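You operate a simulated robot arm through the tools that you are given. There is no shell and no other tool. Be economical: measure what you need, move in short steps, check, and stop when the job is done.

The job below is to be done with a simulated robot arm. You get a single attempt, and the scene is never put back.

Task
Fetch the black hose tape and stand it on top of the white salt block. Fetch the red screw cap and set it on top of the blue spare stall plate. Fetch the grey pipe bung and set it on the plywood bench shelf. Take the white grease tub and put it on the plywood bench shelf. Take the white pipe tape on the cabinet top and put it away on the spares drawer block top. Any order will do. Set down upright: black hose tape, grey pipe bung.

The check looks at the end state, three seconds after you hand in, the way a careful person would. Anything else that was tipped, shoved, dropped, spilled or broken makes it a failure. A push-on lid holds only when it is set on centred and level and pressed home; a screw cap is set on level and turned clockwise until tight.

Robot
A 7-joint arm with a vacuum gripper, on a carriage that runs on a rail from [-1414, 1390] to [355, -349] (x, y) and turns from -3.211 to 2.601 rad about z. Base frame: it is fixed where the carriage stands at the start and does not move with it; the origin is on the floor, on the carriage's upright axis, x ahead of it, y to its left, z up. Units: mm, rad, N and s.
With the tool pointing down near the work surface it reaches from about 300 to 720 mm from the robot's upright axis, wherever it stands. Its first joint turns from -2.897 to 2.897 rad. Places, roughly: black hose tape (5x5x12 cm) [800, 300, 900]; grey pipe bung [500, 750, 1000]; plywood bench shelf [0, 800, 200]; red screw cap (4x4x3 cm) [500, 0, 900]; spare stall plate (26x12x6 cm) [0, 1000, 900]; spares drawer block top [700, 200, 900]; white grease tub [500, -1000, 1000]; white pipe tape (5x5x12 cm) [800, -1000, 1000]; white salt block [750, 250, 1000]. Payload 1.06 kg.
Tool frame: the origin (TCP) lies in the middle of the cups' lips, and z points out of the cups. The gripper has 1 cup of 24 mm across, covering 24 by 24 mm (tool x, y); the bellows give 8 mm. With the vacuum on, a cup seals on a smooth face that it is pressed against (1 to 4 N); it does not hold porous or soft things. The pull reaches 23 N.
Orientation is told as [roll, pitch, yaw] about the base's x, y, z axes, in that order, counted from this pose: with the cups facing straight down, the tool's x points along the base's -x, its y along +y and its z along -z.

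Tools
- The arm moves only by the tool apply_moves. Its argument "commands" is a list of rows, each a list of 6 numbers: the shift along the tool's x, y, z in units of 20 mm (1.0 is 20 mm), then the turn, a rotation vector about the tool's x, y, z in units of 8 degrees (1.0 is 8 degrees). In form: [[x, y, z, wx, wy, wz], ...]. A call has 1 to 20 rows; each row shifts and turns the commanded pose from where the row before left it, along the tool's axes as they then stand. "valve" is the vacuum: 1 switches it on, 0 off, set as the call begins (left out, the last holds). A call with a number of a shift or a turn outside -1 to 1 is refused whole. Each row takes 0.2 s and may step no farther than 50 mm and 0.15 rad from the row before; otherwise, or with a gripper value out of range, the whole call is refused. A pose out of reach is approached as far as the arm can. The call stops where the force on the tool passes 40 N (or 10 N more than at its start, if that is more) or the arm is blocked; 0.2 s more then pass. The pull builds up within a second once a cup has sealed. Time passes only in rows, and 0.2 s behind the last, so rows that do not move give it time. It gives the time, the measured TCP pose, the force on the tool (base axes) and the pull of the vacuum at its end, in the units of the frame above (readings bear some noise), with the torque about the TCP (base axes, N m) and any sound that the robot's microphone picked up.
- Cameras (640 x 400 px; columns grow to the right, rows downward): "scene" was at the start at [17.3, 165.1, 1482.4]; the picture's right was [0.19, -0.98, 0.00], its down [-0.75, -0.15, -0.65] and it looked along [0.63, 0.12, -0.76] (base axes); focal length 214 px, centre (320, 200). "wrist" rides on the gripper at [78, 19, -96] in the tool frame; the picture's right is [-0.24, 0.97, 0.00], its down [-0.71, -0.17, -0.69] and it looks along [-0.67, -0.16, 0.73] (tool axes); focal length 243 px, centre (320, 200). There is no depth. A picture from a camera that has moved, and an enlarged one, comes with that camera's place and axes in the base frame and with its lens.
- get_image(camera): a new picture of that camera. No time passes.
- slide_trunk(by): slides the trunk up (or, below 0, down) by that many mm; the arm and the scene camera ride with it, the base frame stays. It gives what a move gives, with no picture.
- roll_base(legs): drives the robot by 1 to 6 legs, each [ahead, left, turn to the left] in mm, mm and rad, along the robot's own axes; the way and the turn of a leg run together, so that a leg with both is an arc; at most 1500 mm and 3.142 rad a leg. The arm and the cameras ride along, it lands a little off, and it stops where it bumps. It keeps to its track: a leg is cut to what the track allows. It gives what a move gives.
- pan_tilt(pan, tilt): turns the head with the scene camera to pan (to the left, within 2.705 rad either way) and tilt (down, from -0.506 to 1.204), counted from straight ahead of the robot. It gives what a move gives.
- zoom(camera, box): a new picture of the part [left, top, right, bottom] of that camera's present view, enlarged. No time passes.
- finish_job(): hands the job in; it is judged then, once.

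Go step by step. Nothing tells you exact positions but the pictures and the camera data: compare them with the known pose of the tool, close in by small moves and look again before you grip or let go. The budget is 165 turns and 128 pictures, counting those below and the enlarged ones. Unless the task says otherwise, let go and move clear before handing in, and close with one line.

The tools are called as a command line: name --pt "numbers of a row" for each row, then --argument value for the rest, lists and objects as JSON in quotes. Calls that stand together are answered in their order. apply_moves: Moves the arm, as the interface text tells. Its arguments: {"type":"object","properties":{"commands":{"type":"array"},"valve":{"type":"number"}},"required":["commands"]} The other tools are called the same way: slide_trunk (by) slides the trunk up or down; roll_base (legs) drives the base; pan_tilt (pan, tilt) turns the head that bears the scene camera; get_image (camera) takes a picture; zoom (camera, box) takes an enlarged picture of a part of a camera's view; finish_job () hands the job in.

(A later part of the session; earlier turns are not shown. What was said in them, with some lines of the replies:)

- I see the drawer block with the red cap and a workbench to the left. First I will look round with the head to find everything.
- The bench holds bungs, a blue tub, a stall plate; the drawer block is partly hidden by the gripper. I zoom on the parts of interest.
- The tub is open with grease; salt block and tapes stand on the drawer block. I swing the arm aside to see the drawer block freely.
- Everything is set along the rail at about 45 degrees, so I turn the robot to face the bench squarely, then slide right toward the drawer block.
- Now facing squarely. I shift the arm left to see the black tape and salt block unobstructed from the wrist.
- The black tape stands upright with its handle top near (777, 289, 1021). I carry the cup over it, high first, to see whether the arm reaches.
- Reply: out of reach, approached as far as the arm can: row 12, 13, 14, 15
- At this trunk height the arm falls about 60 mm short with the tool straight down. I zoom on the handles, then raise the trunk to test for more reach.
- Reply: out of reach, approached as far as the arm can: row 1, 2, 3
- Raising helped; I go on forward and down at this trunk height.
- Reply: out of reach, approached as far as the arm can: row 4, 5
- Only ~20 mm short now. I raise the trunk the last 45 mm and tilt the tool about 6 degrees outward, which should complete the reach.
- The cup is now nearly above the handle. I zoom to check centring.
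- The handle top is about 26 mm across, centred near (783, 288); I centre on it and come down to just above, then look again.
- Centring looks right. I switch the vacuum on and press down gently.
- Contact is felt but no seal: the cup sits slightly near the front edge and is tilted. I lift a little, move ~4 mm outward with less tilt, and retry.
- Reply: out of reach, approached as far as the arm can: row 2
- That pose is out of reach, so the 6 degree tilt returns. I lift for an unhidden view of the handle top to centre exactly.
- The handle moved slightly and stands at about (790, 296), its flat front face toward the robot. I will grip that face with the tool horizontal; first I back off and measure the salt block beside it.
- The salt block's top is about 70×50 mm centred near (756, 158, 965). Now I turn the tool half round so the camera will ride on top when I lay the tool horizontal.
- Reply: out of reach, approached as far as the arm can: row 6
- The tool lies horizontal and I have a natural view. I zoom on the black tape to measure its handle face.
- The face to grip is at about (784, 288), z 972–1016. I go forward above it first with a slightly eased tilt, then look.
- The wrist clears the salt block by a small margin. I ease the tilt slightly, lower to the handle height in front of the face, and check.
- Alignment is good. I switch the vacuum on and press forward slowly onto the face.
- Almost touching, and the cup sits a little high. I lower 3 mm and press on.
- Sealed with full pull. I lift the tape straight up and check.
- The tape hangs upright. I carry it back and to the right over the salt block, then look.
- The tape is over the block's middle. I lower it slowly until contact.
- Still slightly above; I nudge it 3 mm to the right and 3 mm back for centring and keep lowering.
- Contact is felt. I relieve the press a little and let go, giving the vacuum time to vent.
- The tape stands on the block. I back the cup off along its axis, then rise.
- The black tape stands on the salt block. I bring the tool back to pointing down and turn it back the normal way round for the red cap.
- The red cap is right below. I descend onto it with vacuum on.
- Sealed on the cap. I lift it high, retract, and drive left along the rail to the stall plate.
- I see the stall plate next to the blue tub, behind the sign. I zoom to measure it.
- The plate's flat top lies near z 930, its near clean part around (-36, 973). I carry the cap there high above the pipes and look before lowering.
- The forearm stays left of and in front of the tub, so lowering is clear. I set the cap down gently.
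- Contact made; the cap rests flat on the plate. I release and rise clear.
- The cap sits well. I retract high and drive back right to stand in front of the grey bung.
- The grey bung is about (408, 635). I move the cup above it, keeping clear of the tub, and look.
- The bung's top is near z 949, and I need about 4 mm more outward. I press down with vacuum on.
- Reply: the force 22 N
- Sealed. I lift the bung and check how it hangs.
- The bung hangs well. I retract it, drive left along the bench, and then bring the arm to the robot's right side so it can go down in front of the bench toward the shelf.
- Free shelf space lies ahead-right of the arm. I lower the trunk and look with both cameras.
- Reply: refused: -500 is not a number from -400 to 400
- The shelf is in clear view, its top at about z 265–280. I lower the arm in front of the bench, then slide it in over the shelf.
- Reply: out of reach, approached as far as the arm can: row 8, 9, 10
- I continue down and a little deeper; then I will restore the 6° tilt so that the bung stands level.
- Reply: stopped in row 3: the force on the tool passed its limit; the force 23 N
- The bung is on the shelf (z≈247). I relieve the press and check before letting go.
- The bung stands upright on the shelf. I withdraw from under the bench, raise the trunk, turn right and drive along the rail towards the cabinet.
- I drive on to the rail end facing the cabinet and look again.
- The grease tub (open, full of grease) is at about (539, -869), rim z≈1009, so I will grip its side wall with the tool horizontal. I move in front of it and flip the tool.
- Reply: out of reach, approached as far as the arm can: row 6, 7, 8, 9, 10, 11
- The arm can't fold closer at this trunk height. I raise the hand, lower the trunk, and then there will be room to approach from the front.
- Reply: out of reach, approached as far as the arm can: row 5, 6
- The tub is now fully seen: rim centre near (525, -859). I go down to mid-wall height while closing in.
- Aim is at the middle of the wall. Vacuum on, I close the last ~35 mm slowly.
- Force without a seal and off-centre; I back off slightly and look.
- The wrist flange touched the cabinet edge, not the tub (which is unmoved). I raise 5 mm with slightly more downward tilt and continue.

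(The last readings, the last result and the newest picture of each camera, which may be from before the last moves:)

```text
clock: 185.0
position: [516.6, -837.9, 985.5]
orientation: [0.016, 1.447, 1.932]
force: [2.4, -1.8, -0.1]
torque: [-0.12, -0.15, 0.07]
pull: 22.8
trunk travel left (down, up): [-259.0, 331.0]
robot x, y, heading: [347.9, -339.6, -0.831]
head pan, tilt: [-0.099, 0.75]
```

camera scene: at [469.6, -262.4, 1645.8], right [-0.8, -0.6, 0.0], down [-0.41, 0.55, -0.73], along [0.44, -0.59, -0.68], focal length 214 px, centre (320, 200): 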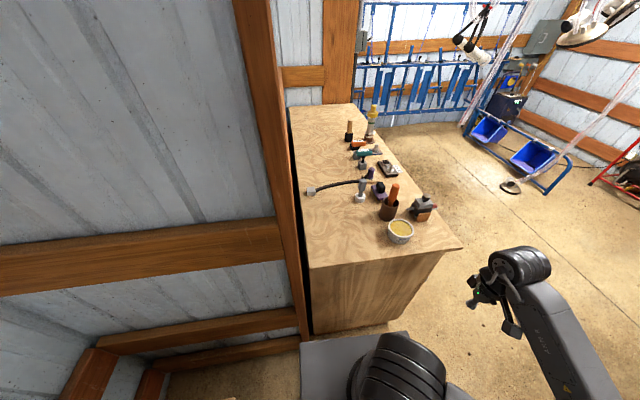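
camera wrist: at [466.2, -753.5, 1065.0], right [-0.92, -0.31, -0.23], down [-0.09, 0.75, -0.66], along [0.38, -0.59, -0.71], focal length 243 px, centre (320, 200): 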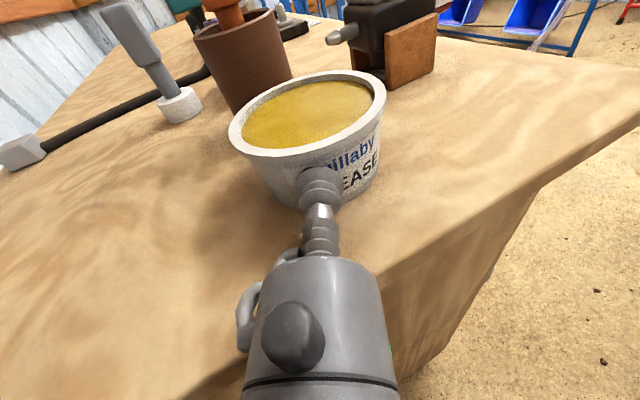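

Sealed on the tub wall. I lift gently and look at how it hangs.

apply_moves --pt "0.2 0 -0.025 0 0 0" --pt "0.3 0 -0.04 0 0 0" --pt "0.5 0 -0.06 0 0 0" --pt "0.5 0 -0.06 0 0 0" --pt "0.5 0 -0.06 0 0 0" --pt "0.5 0 -0.06 0 0 0" --pt "0.5 0 -0.06 0 0 0"

get_image --camera "wrist"

```text
clock: 186.6
position: [517.3, -838.0, 1044.2]
orientation: [0.019, 1.446, 1.937]
force: [-0.2, 0.3, -5.4]
torque: [0.29, 0.09, -0.01]
pull: 23.2
trunk travel left (down, up): [-259.0, 331.0]
robot x, y, heading: [345.3, -340.5, -0.832]
head pan, tilt: [-0.099, 0.75]
```

```text
26 pictures are left
camera wrist: at [470.9, -765.3, 1134.4], right [-0.92, -0.3, -0.23], down [-0.1, 0.78, -0.62], along [0.37, -0.55, -0.75], focal length 243 px, centre (320, 200)
```

wrist: 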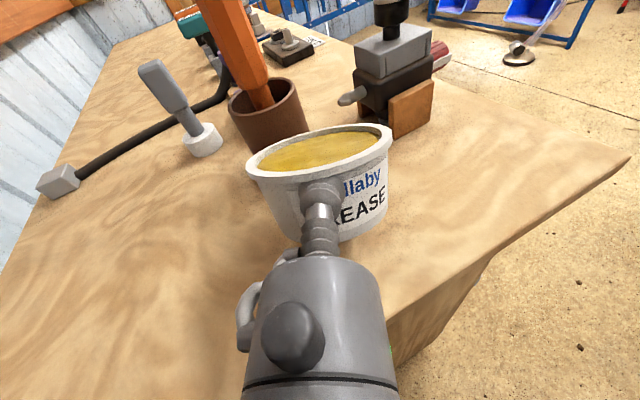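

The tub holds (5.4 N), sagging a little away. I lift it further, tilt the tool up to level it, and check.

apply_moves --pt "0.5 0 -0.06 0 0 0" --pt "0.5 0 -0.06 0 0 0" --pt "0.5 0 -0.06 0 0 0" --pt "0.5 0 -0.06 0 0 0" --pt "0.5 0 -0.06 0 0 0" --pt "0.5 0 0 0 0.3 0" --pt "0.5 0 0 0 0.3 0" --pt "0.5 0 0 0 0.3 0" --pt "0 0 0 0 0.3 0"

get_image --camera "wrist"

zoom --camera "scene" --box '[330, 100, 500, 240]'

```text
clock: 188.6
position: [518.1, -839.2, 1124.8]
orientation: [3.082, 1.526, -1.284]
force: [-1.1, -0.7, -0.6]
torque: [-0.02, -0.03, 0.02]
pull: 0.1
trunk travel left (down, up): [-259.0, 331.0]
robot x, y, heading: [344.8, -344.0, -0.829]
head pan, tilt: [-0.099, 0.75]
```

```text
25 pictures are left
camera wrist: at [466.6, -754.0, 1199.4], right [-0.91, -0.34, -0.23], down [-0.06, 0.67, -0.74], along [0.41, -0.66, -0.63], focal length 243 px, centre (320, 200)
```

wrist: 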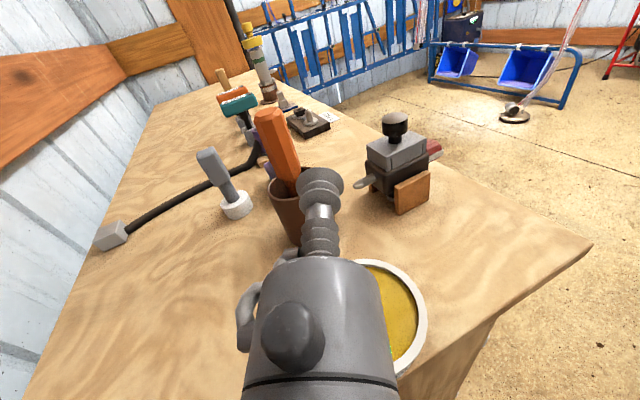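

```text
2.86 times, centred on (415, 170) of scene
camera zoom: at [469.6, -262.4, 1325.8], right [-0.8, -0.6, 0.0], down [-0.41, 0.55, -0.73], along [0.44, -0.59, -0.68], focal length 613 px, centre (49, 286)
```

zoom: 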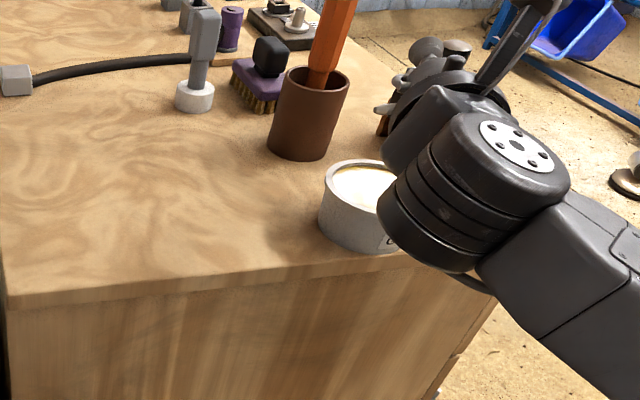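

The seal broke and the tub came down, but it stands upright on the cabinet, unspilled. The side moment is too great; I turn the tool down again to see whether its top can be held instead.

apply_moves --pt "0.3 0 0 0 -1 0" --pt "0.3 0 0 0 -1 0" --pt "0 0 0 0 -1 0" --pt "0 0 0 0 -1 0" --pt "0 0 0 0 -1 0" --pt "0 0 0 0 -1 0" --pt "0 0 0 0 -1 0" --pt "0 0 0 0 -1 0" --pt "0 0 0 0 -1 0" --pt "0 0 0 0 -1 0" --pt "0 0 0 0 -1 0" --pt "0 0 0 0 -0.55 0" --valve 0

get_image --camera "wrist"

```text
clock: 191.2
position: [525.4, -843.6, 1122.1]
orientation: [0.012, 0.052, 1.926]
force: [-0.3, 0.5, 0.1]
torque: [0.0, 0.0, 0.01]
pull: 0.0
out of reach, approached as far as the arm can: row 11, 12
trunk travel left (down, up): [-259.0, 331.0]
robot x, y, heading: [349.1, -340.7, -0.829]
head pan, tilt: [-0.099, 0.75]
```

```text
23 pictures are left
camera wrist: at [533.8, -918.9, 1222.4], right [-0.99, -0.12, 0.0], down [-0.09, 0.76, 0.64], along [-0.07, 0.64, -0.76], focal length 243 px, centre (320, 200)
```

wrist: 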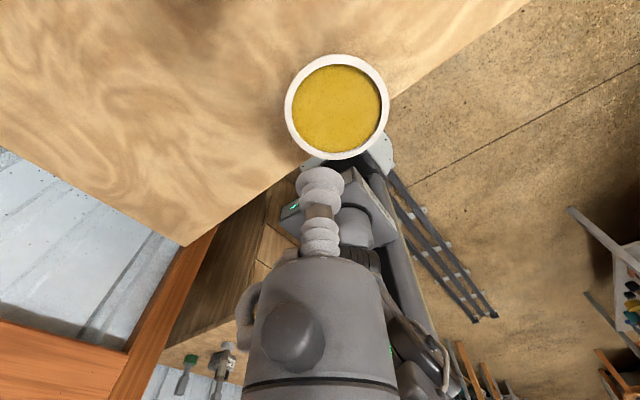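

The tub is upright with grease intact near (511, -847). I test the vacuum on its top, pressing very gently.

apply_moves --pt "0 0.35 1 0 0 0" --pt "-0.1 0.36 1 0 0 0" --pt "0 0 1 0 -0.37 0" --pt "0 0 1 0 0 0" --pt "0 0 1 0 0 0" --pt "0 0 0.3 0 0 0"

get_image --camera "wrist"

```text
clock: 192.6
position: [510.0, -850.2, 1013.9]
orientation: [0.013, -0.002, 1.924]
force: [0.4, 0.1, 0.2]
torque: [0.01, -0.02, 0.01]
pull: 0.0
trunk travel left (down, up): [-259.0, 331.0]
robot x, y, heading: [348.2, -338.2, -0.833]
head pan, tilt: [-0.099, 0.75]
```

```text
22 pictures are left
camera wrist: at [520.6, -930.9, 1110.7], right [-0.99, -0.12, 0.01], down [-0.08, 0.73, 0.68], along [-0.09, 0.68, -0.73], focal length 243 px, centre (320, 200)
```

wrist: 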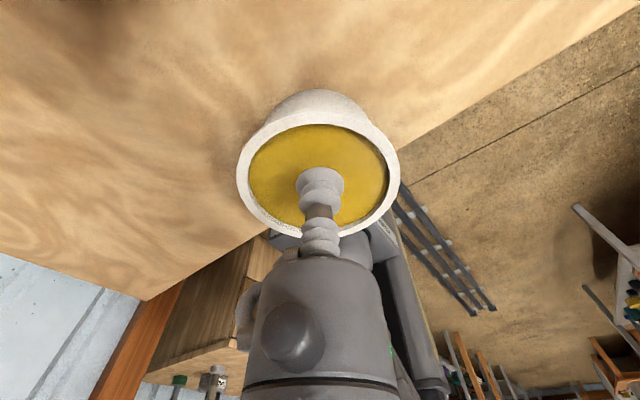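

apply_moves --pt "0 0 0.2 0 0 0" --pt "0 0 0.1 0 0 0" --pt "0 0 0.1 0 0 0" --pt "0 0 0.1 0 0 0" --pt "0 0 0 0 0 0" --pt "0 0 0 0 0 0" --valve 1

```text
clock: 194.0
position: [511.5, -851.0, 1005.5]
orientation: [0.012, 0.0, 1.922]
force: [0.2, 0.8, -0.2]
torque: [0.01, 0.01, 0.01]
pull: 0.0
trunk travel left (down, up): [-259.0, 331.0]
robot x, y, heading: [346.6, -343.1, -0.832]
head pan, tilt: [-0.099, 0.75]
```

apply_moves --pt "0 0 0.1 0 0 0" --pt "0 0 0.1 0 0 0" --pt "0 0 0.1 0 0 0" --pt "0 0 0 0 0 0" --pt "0 0 0 0 0 0"

```text
clock: 195.2
position: [510.2, -850.6, 997.7]
orientation: [0.01, 0.0, 1.923]
force: [0.5, -0.5, -0.3]
torque: [-0.08, -0.02, 0.0]
pull: 23.5
trunk travel left (down, up): [-259.0, 331.0]
robot x, y, heading: [345.7, -342.8, -0.827]
head pan, tilt: [-0.099, 0.75]
```

The top holds with full pull. I lift the tub straight up and check.

apply_moves --pt "0 0 -0.2 0 0 0" --pt "0 0 -0.4 0 0 0" --pt "0 0 -0.6 0 0 0" --pt "0 0 -0.8 0 0 0" --pt "0 0 -0.8 0 0 0" --pt "0 0 -0.8 0 0 0"

get_image --camera "wrist"

```text
clock: 196.6
position: [512.2, -851.3, 1071.4]
orientation: [0.011, 0.001, 1.925]
force: [-0.5, -0.1, -5.9]
torque: [-0.08, -0.02, -0.01]
pull: 22.9
trunk travel left (down, up): [-259.0, 331.0]
robot x, y, heading: [349.4, -342.3, -0.832]
head pan, tilt: [-0.099, 0.75]
```

```text
21 pictures are left
camera wrist: at [521.8, -930.9, 1167.6], right [-0.99, -0.12, 0.01], down [-0.08, 0.73, 0.68], along [-0.09, 0.68, -0.73], focal length 243 px, centre (320, 200)
```

wrist: 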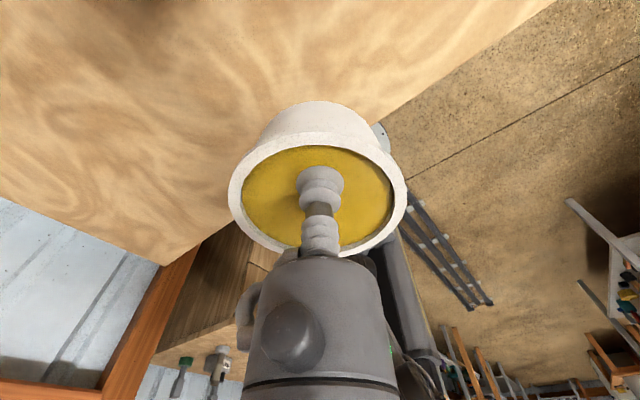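

It hangs level. I retract it to the robot's side, then drive back along the rail and turn to the bench.

apply_moves --pt "0 0 -0.7 0 0 0" --pt "-0.3 0.2 -0.7 0 0 0" --pt "-0.6 0.4 -0.5 0 0 0" --pt "-0.9 0.6 -0.2 0 0 0" --pt "-0.9 0.6 0 0 0 0" --pt "-0.9 0.6 0 0 0 0" --pt "-0.9 0.6 0 0 0 0" --pt "-0.9 0.6 0 0 0 0" --pt "-0.9 0.6 0 0 0 0" --pt "-0.9 0.6 0 0 0 0" --pt "-0.9 0.6 0 0 0 0" --pt "-0.9 0.6 0 0 0 0" --pt "-0.9 0.6 0 0 0 0" --pt "-0.9 0.6 0 0 0 0" --pt "-0.9 0.6 0 0 0 0" --pt "-0.6 0.4 0 0 0 0"

roll_base --legs '[[-700, 0, 0], [-710, 0, 0], [0, 0, 0.8], [0, 0, 0.787]]'

get_image --camera "wrist"

```text
clock: 200.0
position: [272.9, -678.0, 1114.1]
orientation: [0.011, 0.0, 1.925]
force: [0.0, -0.4, -5.8]
torque: [-0.08, 0.03, -0.01]
pull: 23.1
trunk travel left (down, up): [-259.0, 331.0]
robot x, y, heading: [345.9, -342.2, -0.828]
head pan, tilt: [-0.099, 0.75]
```

```text
clock: 211.4
position: [-309.9, 563.3, 1114.3]
orientation: [0.011, 0.0, -2.783]
force: [0.3, 0.8, -6.0]
torque: [-0.01, -0.05, 0.0]
pull: 22.7
trunk travel left (down, up): [-259.0, 331.0]
robot x, y, heading: [-646.7, 638.8, 0.751]
head pan, tilt: [-0.099, 0.75]
```

```text
20 pictures are left
camera wrist: at [-229.9, 573.5, 1210.9], right [0.12, -0.99, 0.01], down [-0.73, -0.08, 0.68], along [-0.68, -0.09, -0.73], focal length 243 px, centre (320, 200)
```

wrist: 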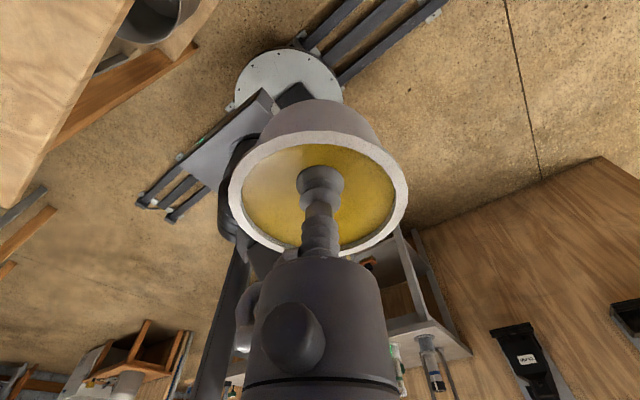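

Now in front of the bench. I lower the trunk and arm in front of it, keeping the tub level.

slide_trunk --by -255

apply_moves --pt "0 0 0.5 0 0 0" --pt "0 0 1 0 0 0" --pt "0 0 1 0 0 0" --pt "0 0 1 0 0 0" --pt "0 0 1 0 0 0" --pt "0 0 1 0 0 0" --pt "0 0 1 0 0 0" --pt "0 0 1 0 0 0" --pt "0 0 1 0 0 0" --pt "0 0 1 0 0 0" --pt "0 0 1 0 0 0" --pt "0 0 1 0 0 0" --pt "0 0 1 0 0 0" --pt "0 0 1 0 0 0" --pt "0 0 1 0 0 0" --pt "0 0 1 0 0 0" --pt "0 0 1 0 0 0" --pt "0 0 0.5 0 0 0"

pan_tilt --pan -0.4 --tilt 0.75

get_image --camera "scene"

```text
clock: 214.0
position: [-308.7, 563.6, 859.6]
orientation: [0.011, -0.001, -2.783]
force: [-0.9, 0.7, -6.3]
torque: [0.0, -0.08, 0.04]
pull: 22.8
trunk travel left (down, up): [-4.0, 586.0]
robot x, y, heading: [-643.2, 634.3, 0.751]
head pan, tilt: [-0.099, 0.75]
```

```text
clock: 217.8
position: [-306.6, 558.7, 518.6]
orientation: [0.011, -0.002, -2.782]
force: [0.2, 0.1, -5.5]
torque: [-0.05, -0.16, 0.02]
pull: 22.7
trunk travel left (down, up): [-4.0, 586.0]
robot x, y, heading: [-648.6, 634.6, 0.749]
head pan, tilt: [-0.099, 0.75]
```

```text
clock: 218.6
position: [-306.5, 558.7, 518.8]
orientation: [0.01, -0.003, -2.782]
force: [-0.1, 0.0, -6.2]
torque: [-0.02, -0.09, 0.0]
pull: 22.7
trunk travel left (down, up): [-4.0, 586.0]
robot x, y, heading: [-648.6, 634.0, 0.744]
head pan, tilt: [-0.4, 0.75]
```

```text
19 pictures are left
camera scene: at [-712.8, 732.3, 1071.1], right [0.34, -0.94, 0.0], down [-0.64, -0.23, -0.73], along [0.69, 0.25, -0.68], focal length 214 px, centre (320, 200)
```

scene: 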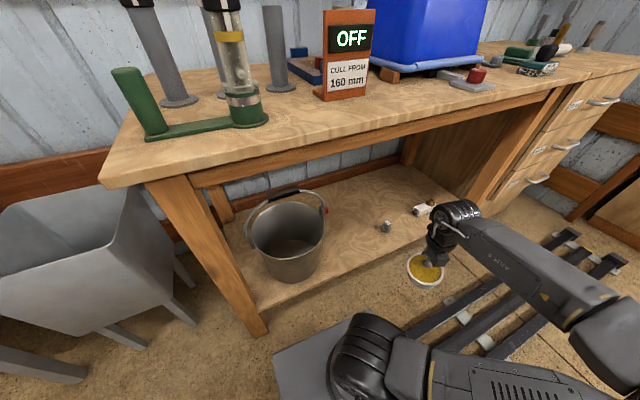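

The tub hangs in front of the shelf; the free spot between bucket and bung is straight ahead. I move it in over the shelf.

apply_moves --pt "0.4 -0.17 0 0 0 0" --pt "0.896 -0.37 0 0 0 0" --pt "0.896 -0.37 0 0 0 0" --pt "0.896 -0.37 0 0 0 0" --pt "0.896 -0.37 0 0 0 0" --pt "0.896 -0.37 0 0 0 0" --pt "0.896 -0.37 0 0 0 0" --pt "0.896 -0.37 0 0 0 0" --pt "0.896 -0.37 0.2 0 0 0" --pt "0.896 -0.37 0.5 0 0 0" --pt "0.896 -0.37 0.5 0 0 0" --pt "0.896 -0.37 0.5 0 0 0" --pt "0.896 -0.37 0.5 0 0 0" --pt "0.896 -0.37 0.5 0 0 0" --pt "0.896 -0.37 0.5 0 0 0" --pt "0.4 -0.17 0.5 0 0 0"

get_image --camera "scene"

```text
clock: 222.0
position: [-95.5, 755.5, 446.2]
orientation: [0.014, 0.0, -2.782]
force: [-0.3, 0.5, -5.9]
torque: [-0.06, -0.13, 0.0]
pull: 23.2
trunk travel left (down, up): [-4.0, 586.0]
robot x, y, heading: [-643.4, 636.1, 0.747]
head pan, tilt: [-0.4, 0.75]
```

```text
18 pictures are left
camera scene: at [-713.6, 732.4, 1070.8], right [0.34, -0.94, 0.0], down [-0.64, -0.23, -0.73], along [0.69, 0.25, -0.68], focal length 214 px, centre (320, 200)
```

scene: 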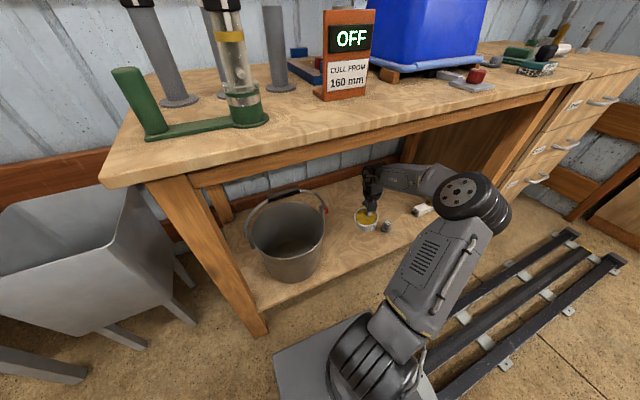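

apply_moves --pt "0 0 0.5 0 0 0" --pt "0 0 1 0 0 0" --pt "0 0 1 0 0 0" --pt "0 0 1 0 0 0" --pt "0 0 1 0 0 0" --pt "0 0 1 0 0 0" --pt "0 0 0.8 0 0 0" --pt "0 0 0.3 0 0 0" --pt "0 0 0 0 0 0"

zoom --camera "scene" --box '[310, 160, 450, 280]'

```text
clock: 224.0
position: [-95.5, 754.6, 311.8]
orientation: [0.012, 0.0, -2.782]
force: [1.3, 0.5, -6.0]
torque: [-0.06, -0.11, -0.03]
pull: 22.8
trunk travel left (down, up): [-4.0, 586.0]
robot x, y, heading: [-645.3, 634.2, 0.746]
head pan, tilt: [-0.4, 0.75]
```

```text
3.33 times, centred on (380, 220) of scene
camera zoom: at [-713.6, 732.5, 1070.8], right [0.34, -0.94, 0.0], down [-0.64, -0.23, -0.73], along [0.69, 0.25, -0.68], focal length 715 px, centre (120, 133)
```

zoom: 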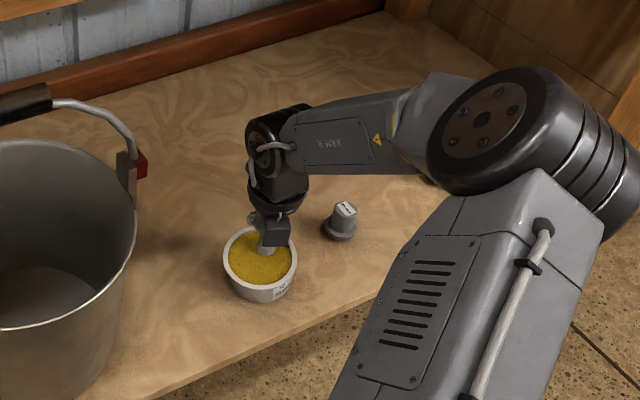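

Nearly down, well clear of bucket and bung. I lower the rest in small steps until the force shows contact.

apply_moves --pt "0 0 0.2 0 0 0" --pt "0 0 0.15 0 0 0" --pt "0 0 0.1 0 0 0" --pt "0 0 0.1 0 0 0" --pt "0 0 0 0 0 0"

```text
clock: 225.2
position: [-97.6, 754.6, 302.8]
orientation: [0.01, 0.001, -2.781]
force: [1.9, -1.1, 1.9]
torque: [0.12, 0.15, 0.01]
pull: 22.2
trunk travel left (down, up): [-4.0, 586.0]
robot x, y, heading: [-647.5, 633.6, 0.743]
head pan, tilt: [-0.4, 0.75]
```

apply_moves --pt "0 0 0.07 0 0 0" --pt "0 0 0 0 0 0"

apply_moves --pt "0 0 0 0 0 0" --pt "0 0 0 0 0 0" --pt "0 0 0 0 0 0" --pt "0 0 0 0 0 0" --pt "0 0 -0.15 0 0 0" --pt "0 0 -0.3 0 0 0" --pt "0 0 -0.6 0 0 0" --pt "0 0 -1 0 0 0" --pt "0 0 -1 0 0 0" --pt "0 0 -1 0 0 0" --valve 0

zoom --camera "scene" --box '[310, 160, 450, 280]'

```text
clock: 225.8
position: [-96.5, 756.1, 299.6]
orientation: [0.01, 0.001, -2.781]
force: [2.1, -0.3, 2.1]
torque: [0.08, 0.16, 0.0]
pull: 23.1
trunk travel left (down, up): [-4.0, 586.0]
robot x, y, heading: [-646.3, 636.0, 0.747]
head pan, tilt: [-0.4, 0.75]
```

```text
clock: 228.0
position: [-97.3, 755.7, 380.4]
orientation: [0.01, 0.001, -2.781]
force: [-0.2, 0.1, 0.6]
torque: [0.01, 0.0, 0.02]
pull: 0.1
trunk travel left (down, up): [-4.0, 586.0]
robot x, y, heading: [-643.5, 633.5, 0.747]
head pan, tilt: [-0.4, 0.75]
```

```text
3.33 times, centred on (380, 220) of scene
camera zoom: at [-713.8, 732.4, 1070.8], right [0.34, -0.94, 0.0], down [-0.64, -0.23, -0.73], along [0.69, 0.25, -0.68], focal length 715 px, centre (120, 133)
```

zoom: 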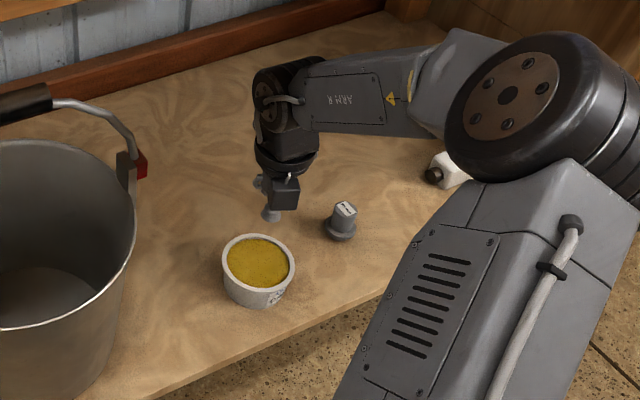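

The tub stands on the shelf. I withdraw, raise the trunk, and drive back to the cabinet for the white pipe tape.

apply_moves --pt "0 0 -1 0 0 0" --pt "0 0 -1 0 0 0" --pt "0 0 -1 0 0 0" --pt "0 0 -1 0 0 0" --pt "-0.896 0.37 -1 0 0 0" --pt "-0.896 0.37 -1 0 0 0" --pt "-0.896 0.37 -1 0 0 0" --pt "-0.896 0.37 0 0 0 0" --pt "-0.896 0.37 0 0 0 0" --pt "-0.896 0.37 0 0 0 0" --pt "-0.896 0.37 0 0 0 0" --pt "-0.896 0.37 0 0 0 0" --pt "-0.896 0.37 0 0 0 0" --pt "-0.896 0.37 0 0 0 0" --pt "-0.896 0.37 0 0 0 0" --pt "-0.896 0.37 0 0 0 0" --pt "-0.896 0.37 0 0 0 0" --pt "-0.896 0.37 0 0 0 0"

slide_trunk --by 300

slide_trunk --by 280

roll_base --legs '[[0, 0, -1.58], [1400, 0, 0]]'

pan_tilt --pan -0.1 --tilt 0.7

get_image --camera "scene"

```text
clock: 231.8
position: [-295.1, 571.6, 520.7]
orientation: [0.011, 0.001, -2.781]
force: [0.2, -0.4, 1.1]
torque: [0.02, 0.0, 0.02]
pull: 0.0
trunk travel left (down, up): [-4.0, 586.0]
robot x, y, heading: [-645.7, 634.5, 0.75]
head pan, tilt: [-0.4, 0.75]
```

```text
clock: 234.8
position: [-296.4, 570.5, 822.6]
orientation: [0.011, 0.0, -2.781]
force: [0.1, 0.1, -0.1]
torque: [0.0, -0.01, 0.0]
pull: 0.1
trunk travel left (down, up): [-304.0, 286.0]
robot x, y, heading: [-644.3, 635.6, 0.747]
head pan, tilt: [-0.4, 0.75]
```

```text
clock: 237.6
position: [-296.3, 571.0, 1101.9]
orientation: [0.013, 0.001, -2.781]
force: [0.7, -0.1, -0.5]
torque: [-0.02, -0.01, 0.0]
pull: 0.1
trunk travel left (down, up): [-584.0, 6.0]
robot x, y, heading: [-645.3, 635.9, 0.745]
head pan, tilt: [-0.4, 0.75]
```

```text
clock: 248.5
position: [292.0, -696.8, 1103.1]
orientation: [0.011, -0.001, 1.939]
force: [-1.0, -0.1, 0.4]
torque: [-0.02, -0.03, -0.01]
pull: 0.1
trunk travel left (down, up): [-584.0, 6.0]
robot x, y, heading: [354.1, -345.4, -0.812]
head pan, tilt: [-0.4, 0.75]
```

```text
clock: 249.3
position: [291.7, -697.3, 1100.6]
orientation: [0.013, 0.0, 1.941]
force: [0.5, 0.0, 0.1]
torque: [0.0, -0.04, 0.0]
pull: 0.0
trunk travel left (down, up): [-584.0, 6.0]
robot x, y, heading: [354.5, -345.8, -0.818]
head pan, tilt: [-0.099, 0.7]
```

```text
15 pictures are left
camera scene: at [475.2, -267.8, 1655.0], right [-0.79, -0.61, 0.0], down [-0.39, 0.51, -0.76], along [0.47, -0.61, -0.64], focal length 214 px, centre (320, 200)
```

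scene: 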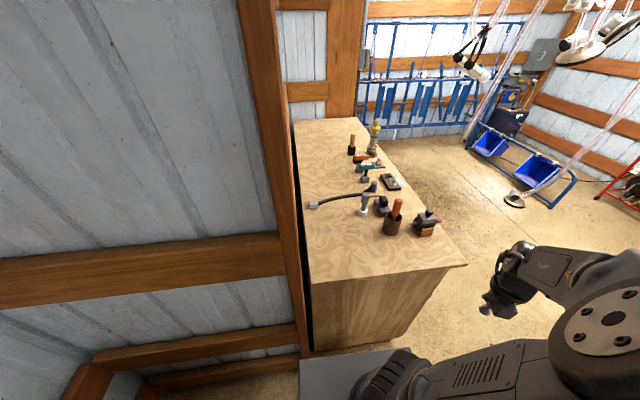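

zoom --camera "scene" --box '[340, 170, 420, 240]'

```text
5.71 times, centred on (380, 205) of scene
camera zoom: at [475.2, -267.8, 1655.0], right [-0.79, -0.61, 0.0], down [-0.39, 0.51, -0.76], along [0.47, -0.61, -0.64], focal length 1226 px, centre (-23, 171)
```

zoom: 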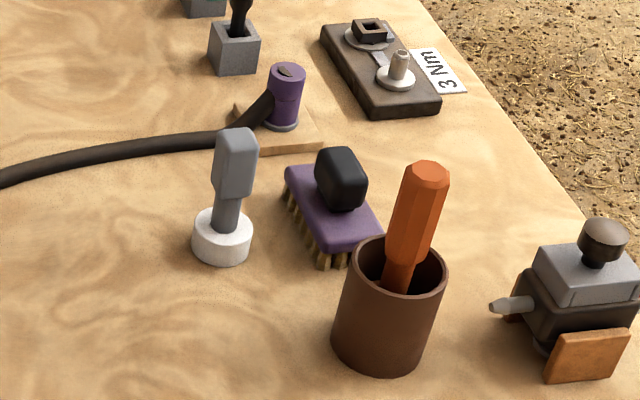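

The tape is about (766, -978), beside the orange handle. I move in front of it at a safe height, aim the tool roughly along the cabinet depth, and lay it horizontal.

apply_moves --pt "0.802 -0.921 -0.333 0 0 0" --pt "0.802 -0.921 -0.333 0 0 0" --pt "0.802 -0.921 -0.333 0 0 0" --pt "0.802 -0.921 -0.333 0 0 0" --pt "0.802 -0.921 -0.333 0 0 0" --pt "0.802 -0.921 -0.333 0 0 0" --pt "0.802 -0.921 -0.333 0 0 0" --pt "0.802 -0.921 -0.333 0 0 0" --pt "0.802 -0.921 -0.333 0 0 0" --pt "0.802 -0.921 -0.333 0 0 0" --pt "0.802 -0.921 -0.333 0 0 0" --pt "0.802 -0.921 -0.333 0 0 0" --pt "0.802 -0.921 -0.333 0 0 0" --pt "0.802 -0.921 -0.333 0 0 0" --pt "0.802 -0.921 -0.333 0 0 0" --pt "0 0 0 0 0 -0.95" --pt "0 0 0 0 0 -0.95"

apply_moves --pt "0 0 0 0 1 0" --pt "0 0 0 0 1 0" --pt "0 0 0 0 1 0" --pt "0 0 0 0 1 0" --pt "0 0 0 0 1 0" --pt "0 0 0 0 1 0" --pt "0 0 0 0 1 0" --pt "0 0 0 0 1 0" --pt "0 0 0 0 1 0" --pt "0 0 0 0 1 0" --pt "0 0 0 0 0.3 0"

get_image --camera "wrist"

```text
clock: 252.9
position: [637.3, -821.3, 1199.8]
orientation: [0.01, -0.001, 2.205]
force: [0.0, -0.2, 0.0]
torque: [0.0, -0.01, -0.01]
pull: 0.0
trunk travel left (down, up): [-584.0, 6.0]
robot x, y, heading: [348.0, -345.1, -0.811]
head pan, tilt: [-0.099, 0.7]
```

```text
clock: 255.3
position: [636.6, -820.7, 1200.0]
orientation: [0.019, 1.377, 2.224]
force: [0.0, -0.3, -0.6]
torque: [-0.01, 0.01, 0.03]
pull: 0.1
out of reach, approached as far as the arm can: row 10
trunk travel left (down, up): [-584.0, 6.0]
robot x, y, heading: [351.0, -346.0, -0.814]
head pan, tilt: [-0.099, 0.7]
```

```text
13 pictures are left
camera wrist: at [573.9, -769.4, 1295.8], right [-0.81, -0.54, -0.23], down [-0.34, 0.75, -0.56], along [0.47, -0.38, -0.79], focal length 243 px, centre (320, 200)
```

wrist: 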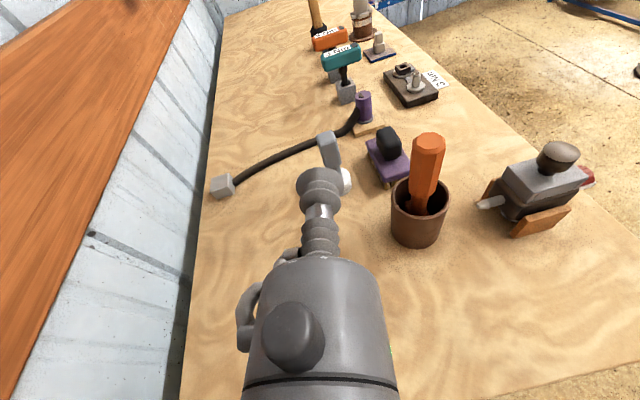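

zoom --camera "wrist" --box '[280, 110, 400, 210]'

```text
4.00 times, centred on (340, 160) of wrist
camera zoom: at [573.9, -769.4, 1295.8], right [-0.81, -0.54, -0.23], down [-0.34, 0.75, -0.56], along [0.47, -0.38, -0.79], focal length 970 px, centre (240, 360)
```

zoom: 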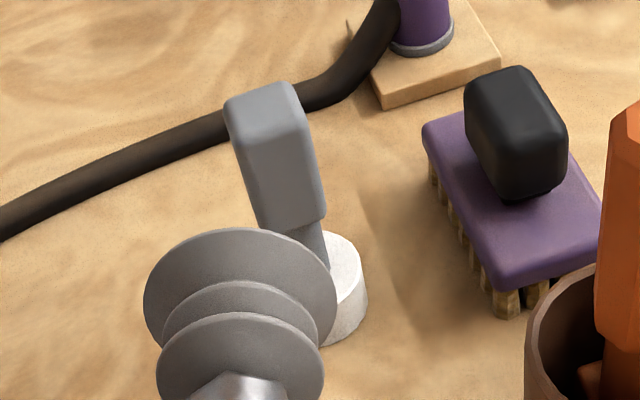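

The handle face looks toward azimuth −0.79, centre about (755, -968), z 1018–1070. I swing the tool 7° left, shift right 19 mm, and come forward and down in front of it.

apply_moves --pt "0 0.46 0 0.47 0 0" --pt "0 0.47 0 0.46 0 0" --pt "-0.57 0 0.874 0 0 0" --pt "-0.57 0 0.874 0 0 0" --pt "-0.57 0 0.874 0 0 0" --pt "-0.57 0 0.874 0 0 0" --pt "-0.57 0 0.874 0 0 0" --pt "-0.57 0 0.874 0 0 0" --pt "-0.57 0 0.874 0 0 0" --pt "-0.57 0 0.874 0 0 0" --pt "-0.57 0 0.7 0 0 0" --pt "-0.57 0 0.6 0 0 0"

get_image --camera "wrist"

```text
clock: 257.9
position: [721.7, -933.4, 1053.8]
orientation: [-0.107, 1.375, 2.227]
force: [-0.3, 0.6, -0.8]
torque: [0.01, 0.0, -0.02]
pull: 0.0
trunk travel left (down, up): [-584.0, 6.0]
robot x, y, heading: [353.3, -346.1, -0.813]
head pan, tilt: [-0.099, 0.7]
```

```text
11 pictures are left
camera wrist: at [652.6, -891.4, 1150.8], right [-0.73, -0.63, -0.25], down [-0.43, 0.71, -0.56], along [0.53, -0.3, -0.79], focal length 243 px, centre (320, 200)
```

wrist: 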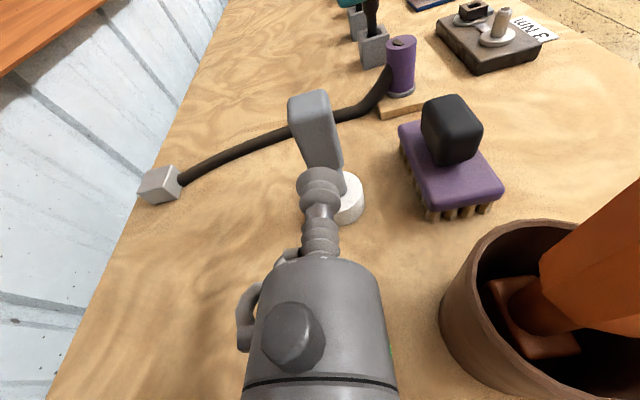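

zoom --camera "wrist" --box '[260, 80, 400, 240]'

```text
2.50 times, centred on (330, 160) of wrist
camera zoom: at [652.6, -891.4, 1150.8], right [-0.73, -0.63, -0.25], down [-0.43, 0.71, -0.56], along [0.53, -0.3, -0.79], focal length 606 px, centre (295, 300)
```

zoom: 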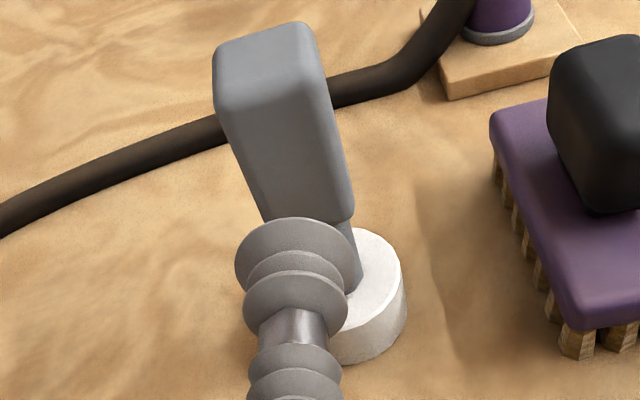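

Alignment is close: I shift 2 mm left, 5 mm down, and close in with vacuum on.

apply_moves --pt "-0.13 -0.09 0.5 0 0 0" --pt "-0.12 0 0.5 0 0 0" --pt "0 0 0.5 0 0 0" --pt "0 0 0.3 0 0 0" --pt "0 0 0.1 0 0 0" --pt "0 0 0.1 0 0 0" --pt "0 0 0 0 0 0" --valve 1

zoom --camera "wrist" --box '[260, 80, 400, 240]'

```text
clock: 259.5
position: [749.3, -958.8, 1042.4]
orientation: [-0.11, 1.375, 2.222]
force: [0.2, -0.1, 0.4]
torque: [-0.02, 0.0, 0.02]
pull: 0.1
trunk travel left (down, up): [-584.0, 6.0]
robot x, y, heading: [352.3, -344.5, -0.811]
head pan, tilt: [-0.099, 0.7]
```

```text
2.50 times, centred on (330, 160) of wrist
camera zoom: at [679.6, -916.6, 1137.8], right [-0.73, -0.63, -0.25], down [-0.43, 0.71, -0.56], along [0.53, -0.3, -0.79], focal length 606 px, centre (295, 300)
```

zoom: 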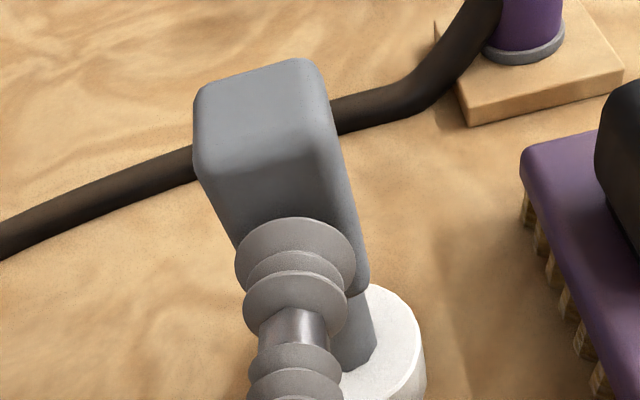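

apply_moves --pt "0.02 0 0.1 0 0 0" --pt "0.02 0 0.1 0 0 0" --pt "0.02 0 0.1 0 0 0" --pt "0 0 0 0 0 0" --pt "0 0 0 0 0 0"

```text
clock: 260.7
position: [753.6, -962.7, 1042.9]
orientation: [-0.108, 1.375, 2.224]
force: [1.0, 0.3, 0.8]
torque: [-0.05, -0.09, 0.01]
pull: 22.6
trunk travel left (down, up): [-584.0, 6.0]
robot x, y, heading: [353.2, -348.4, -0.818]
head pan, tilt: [-0.099, 0.7]
```

Sealed on the white tape. I lift it clear, draw it back over its own approach line, and look.

apply_moves --pt "0.49 0 -0.1 0 0 0" --pt "0.49 0 -0.1 0 0 0" --pt "0.98 0 -0.195 0 0 0" --pt "0.98 0 -0.195 0 0 0" --pt "0.98 0 -0.195 0 0 0" --pt "0.98 0 -0.195 0 0 0" --pt "0.98 0 -0.195 0 0 0" --pt "0.98 0 -0.195 0 0 0" --pt "0.98 0 -0.195 0 0 0" --pt "0 0 -0.9 0 0 0" --pt "0 0 -0.9 0 0 0" --pt "0 0 -0.9 0 0 0" --pt "0 0 -0.9 0 0 0" --pt "0 0 -0.9 0 0 0" --pt "0 0 -0.9 0 0 0" --pt "0 0 -0.9 0 0 0" --pt "0 0 -0.9 0 0 0" --pt "0 0 -0.9 0 0 0"

get_image --camera "wrist"

```text
clock: 264.5
position: [639.0, -849.7, 1233.6]
orientation: [-0.109, 1.377, 2.224]
force: [0.9, 0.5, -1.4]
torque: [-0.1, -0.04, 0.0]
pull: 23.0
trunk travel left (down, up): [-584.0, 6.0]
robot x, y, heading: [351.3, -344.8, -0.811]
head pan, tilt: [-0.099, 0.7]
```

```text
8 pictures are left
camera wrist: at [570.7, -808.4, 1328.6], right [-0.73, -0.63, -0.25], down [-0.43, 0.71, -0.56], along [0.53, -0.3, -0.79], focal length 243 px, centre (320, 200)
```

wrist: 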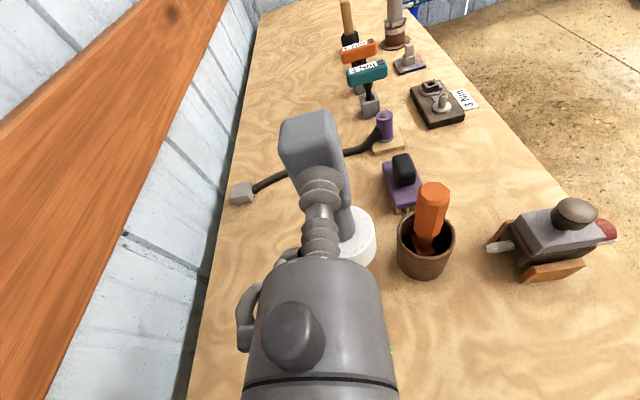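

The tape is held upright. I reverse along the rail, turn toward the bench in the open, and then slide along to the drawer block.

roll_base --legs '[[-930, 0, 0], [0, 0, 0.567], [0, 0, 0.567]]'

```text
clock: 272.5
position: [266.9, 355.8, 1232.4]
orientation: [-0.109, 1.376, -2.923]
force: [-0.6, 1.0, 0.1]
torque: [0.02, -0.03, 0.0]
pull: 22.8
trunk travel left (down, up): [-584.0, 6.0]
robot x, y, heading: [-312.1, 310.9, 0.317]
head pan, tilt: [-0.099, 0.7]
```

roll_base --legs '[[209, -405, 0]]'

pan_tilt --pan 0.0 --tilt 0.75

get_image --camera "scene"

get_image --camera "wrist"

```text
clock: 275.2
position: [590.8, 34.0, 1232.7]
orientation: [-0.11, 1.376, -2.929]
force: [0.2, -0.4, -1.9]
torque: [0.02, -0.03, -0.01]
pull: 23.0
trunk travel left (down, up): [-584.0, 6.0]
robot x, y, heading: [10.2, -9.2, 0.314]
head pan, tilt: [-0.099, 0.7]
```

```text
clock: 275.9
position: [590.4, 35.6, 1232.9]
orientation: [-0.108, 1.377, -2.929]
force: [-0.1, -1.0, -0.9]
torque: [0.0, -0.06, 0.0]
pull: 22.7
trunk travel left (down, up): [-584.0, 6.0]
robot x, y, heading: [9.3, -8.9, 0.316]
head pan, tilt: [0.0, 0.75]
```

```text
7 pictures are left
camera scene: at [-12.8, 139.0, 1650.8], right [0.31, -0.95, 0.0], down [-0.65, -0.21, -0.73], along [0.7, 0.23, -0.68], focal length 214 px, centre (320, 200)
```

scene: 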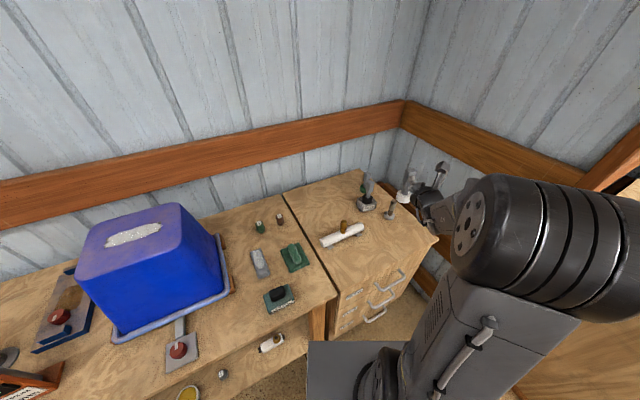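

```text
6 pictures are left
camera wrist: at [521.2, -11.0, 1328.5], right [0.26, -0.93, -0.25], down [-0.83, -0.08, -0.56], along [0.5, 0.35, -0.79], focal length 243 px, centre (320, 200)
```

wrist: 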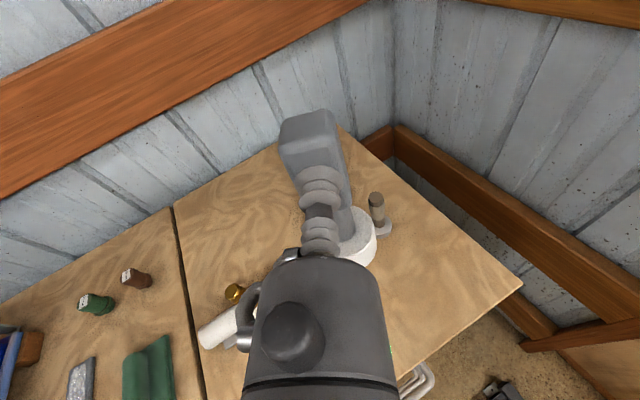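

The drop spot (603, 38) on the drawer block is clear. I lower the tape towards it.

apply_moves --pt "-0.5 0 0.1 0 0 0" --pt "-0.981 0 0.195 0 0 0" --pt "-0.981 0 0.195 0 0 0" --pt "-0.981 0 0.195 0 0 0" --pt "-0.981 0 0.195 0 0 0" --pt "-0.981 0 0.195 0 0 0" --pt "-0.981 0 0.195 0 0 0" --pt "-0.981 0 0.195 0 0 0" --pt "-0.981 0 0.195 0 0 0" --pt "-0.981 0 0.195 0 0 0" --pt "-0.981 0 0.195 0 0 0" --pt "-0.4 0 0.08 0 0 0"

get_image --camera "wrist"

```text
clock: 278.5
position: [586.9, 37.6, 1014.3]
orientation: [-0.111, 1.374, -2.93]
force: [1.1, 0.1, -0.8]
torque: [-0.05, -0.03, -0.02]
pull: 23.4
trunk travel left (down, up): [-584.0, 6.0]
robot x, y, heading: [10.6, -12.3, 0.315]
head pan, tilt: [0.0, 0.75]
```

```text
5 pictures are left
camera wrist: at [519.4, -7.3, 1110.0], right [0.26, -0.93, -0.25], down [-0.83, -0.08, -0.56], along [0.5, 0.35, -0.79], focal length 243 px, centre (320, 200)
```

wrist: 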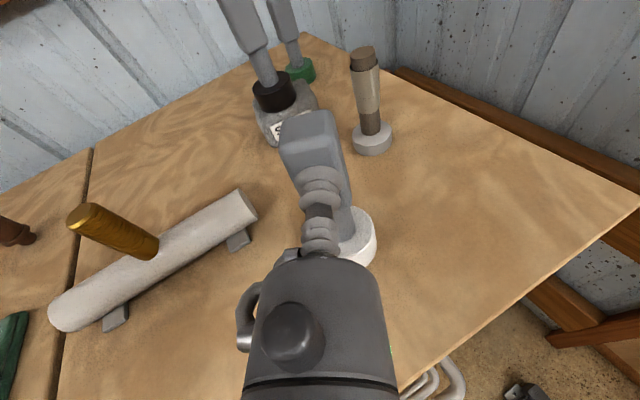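

apply_moves --pt "-0.35 0 0.07 0 0 0" --pt "-0.2 0 0.04 0 0 0" --pt "-0.1 0 0.02 0 0 0" --pt "-0.1 0 0.02 0 0 0" --pt "0 0 0 0 0 0"

```text
clock: 279.7
position: [587.3, 38.6, 999.5]
orientation: [-0.107, 1.376, -2.931]
force: [0.1, 0.1, -1.1]
torque: [0.02, -0.06, -0.01]
pull: 23.1
trunk travel left (down, up): [-584.0, 6.0]
robot x, y, heading: [9.2, -11.6, 0.318]
head pan, tilt: [0.0, 0.75]
```

apply_moves --pt "-0.1 0 0.02 0 0 0" --pt "-0.1 0 0.02 0 0 0" --pt "-0.1 0 0.02 0 0 0" --pt "0 0 0 0 0 0"

```text
clock: 280.7
position: [588.9, 38.5, 993.4]
orientation: [-0.108, 1.376, -2.93]
force: [0.7, 0.5, -0.3]
torque: [-0.01, -0.07, 0.0]
pull: 22.9
trunk travel left (down, up): [-584.0, 6.0]
robot x, y, heading: [10.5, -11.8, 0.314]
head pan, tilt: [0.0, 0.75]
```

apply_moves --pt "-0.1 0 0.02 0 0 0" --pt "-0.1 0 0.02 0 0 0" --pt "0 0 0 0 0 0"

```text
clock: 281.5
position: [587.1, 39.4, 989.5]
orientation: [-0.111, 1.375, -2.929]
force: [-0.8, -0.3, 4.6]
torque: [0.04, -0.13, 0.03]
pull: 23.0
trunk travel left (down, up): [-584.0, 6.0]
robot x, y, heading: [7.9, -12.2, 0.319]
head pan, tilt: [0.0, 0.75]
```

Contact at about 5 N. I relieve a millimetre, vent, and back the cup away along its axis, then rise.

apply_moves --pt "0.05 0 -0.01 0 0 0" --pt "0 0 0 0 0 0" --pt "0 0 0 0 0 0" --pt "0 0 0 0 0 0" --pt "0 0 0 0 0 0" --valve 0

apply_moves --pt "0 0 -0.3 0 0 0" --pt "0 0 -0.6 0 0 0" --pt "0 0 -0.8 0 0 0" --pt "0.5 0 -0.8 0 0 0" --pt "1 0 -0.3 0 0 0" --pt "1 0 0 0 0 0" --pt "1 0 0 0 0 0" --pt "1 0 0 0 0 0" --pt "1 0 0 0 0 0" --pt "1 0 0 0 0 0" --pt "1 0 0 0 0 0" --pt "1 0 0 0 0 0"

get_image --camera "wrist"

```text
clock: 282.7
position: [588.0, 39.8, 991.2]
orientation: [-0.108, 1.375, -2.929]
force: [-0.9, 0.3, 0.2]
torque: [-0.03, 0.03, -0.01]
pull: 0.0
trunk travel left (down, up): [-584.0, 6.0]
robot x, y, heading: [13.2, -12.0, 0.318]
head pan, tilt: [0.0, 0.75]
```

```text
clock: 285.3
position: [568.8, 30.4, 1168.8]
orientation: [-0.105, 1.374, -2.924]
force: [0.5, 0.2, -0.2]
torque: [0.01, -0.02, -0.01]
pull: 0.0
trunk travel left (down, up): [-584.0, 6.0]
robot x, y, heading: [11.2, -8.4, 0.314]
head pan, tilt: [0.0, 0.75]
```

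```text
4 pictures are left
camera wrist: at [500.2, -14.7, 1264.3], right [0.26, -0.93, -0.25], down [-0.83, -0.08, -0.56], along [0.5, 0.35, -0.79], focal length 243 px, centre (320, 200)
```

wrist: 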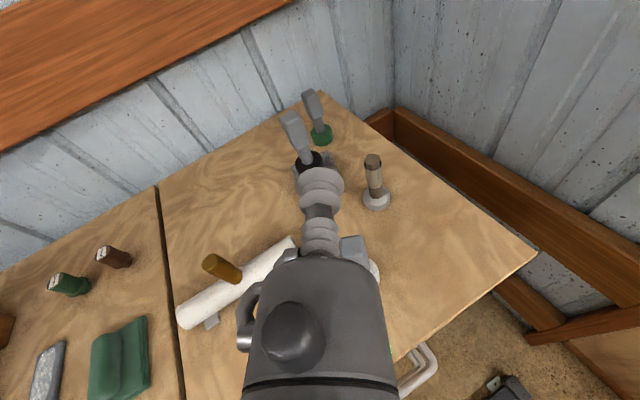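

zoom --camera "wrist" --box '[270, 90, 410, 290]'

zoom --camera "scene" --box '[320, 150, 480, 270]'

```text
2.00 times, centred on (340, 190) of wrist
camera zoom: at [500.2, -14.7, 1264.3], right [0.26, -0.93, -0.25], down [-0.83, -0.08, -0.56], along [0.5, 0.35, -0.79], focal length 485 px, centre (280, 220)
```

zoom: 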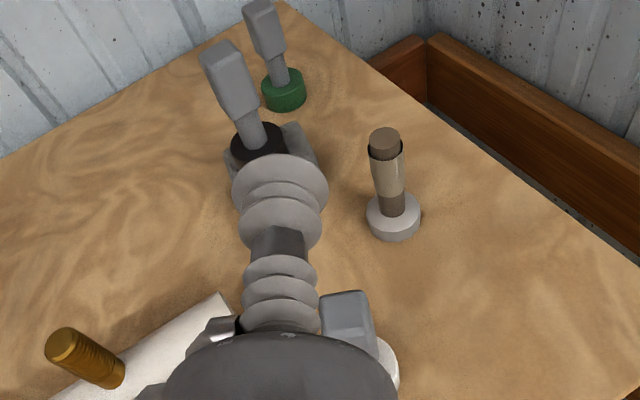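

```text
3.33 times, centred on (400, 210) of scene
camera zoom: at [-13.1, 139.2, 1650.8], right [0.31, -0.95, 0.0], down [-0.65, -0.21, -0.73], along [0.7, 0.23, -0.68], focal length 715 px, centre (53, 167)
```

zoom: 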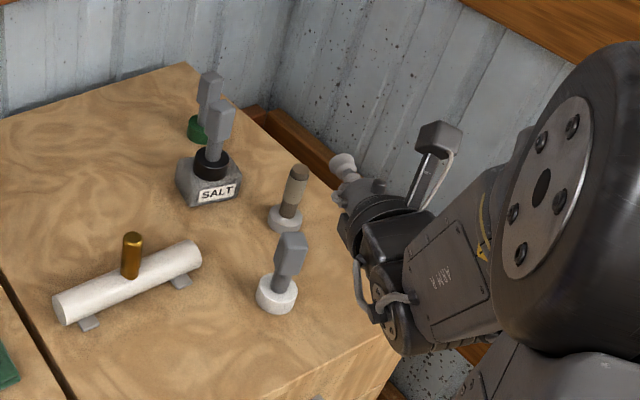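

Both tapes stand upright where they belong, the cap is on the plate, and the bung and tub are on the shelf. The vacuum is off and the arm is clear, so I hand in.

finish_job

```text
The job is handed in.
```

All five items are where you asked and the job is handed in, but I dropped the grease tub once on the way: it came off the cup while I was lifting it by the side, fell a short way onto the cabinet and landed upright with no spill that I could see, and I then carried it by its top to the shelf.
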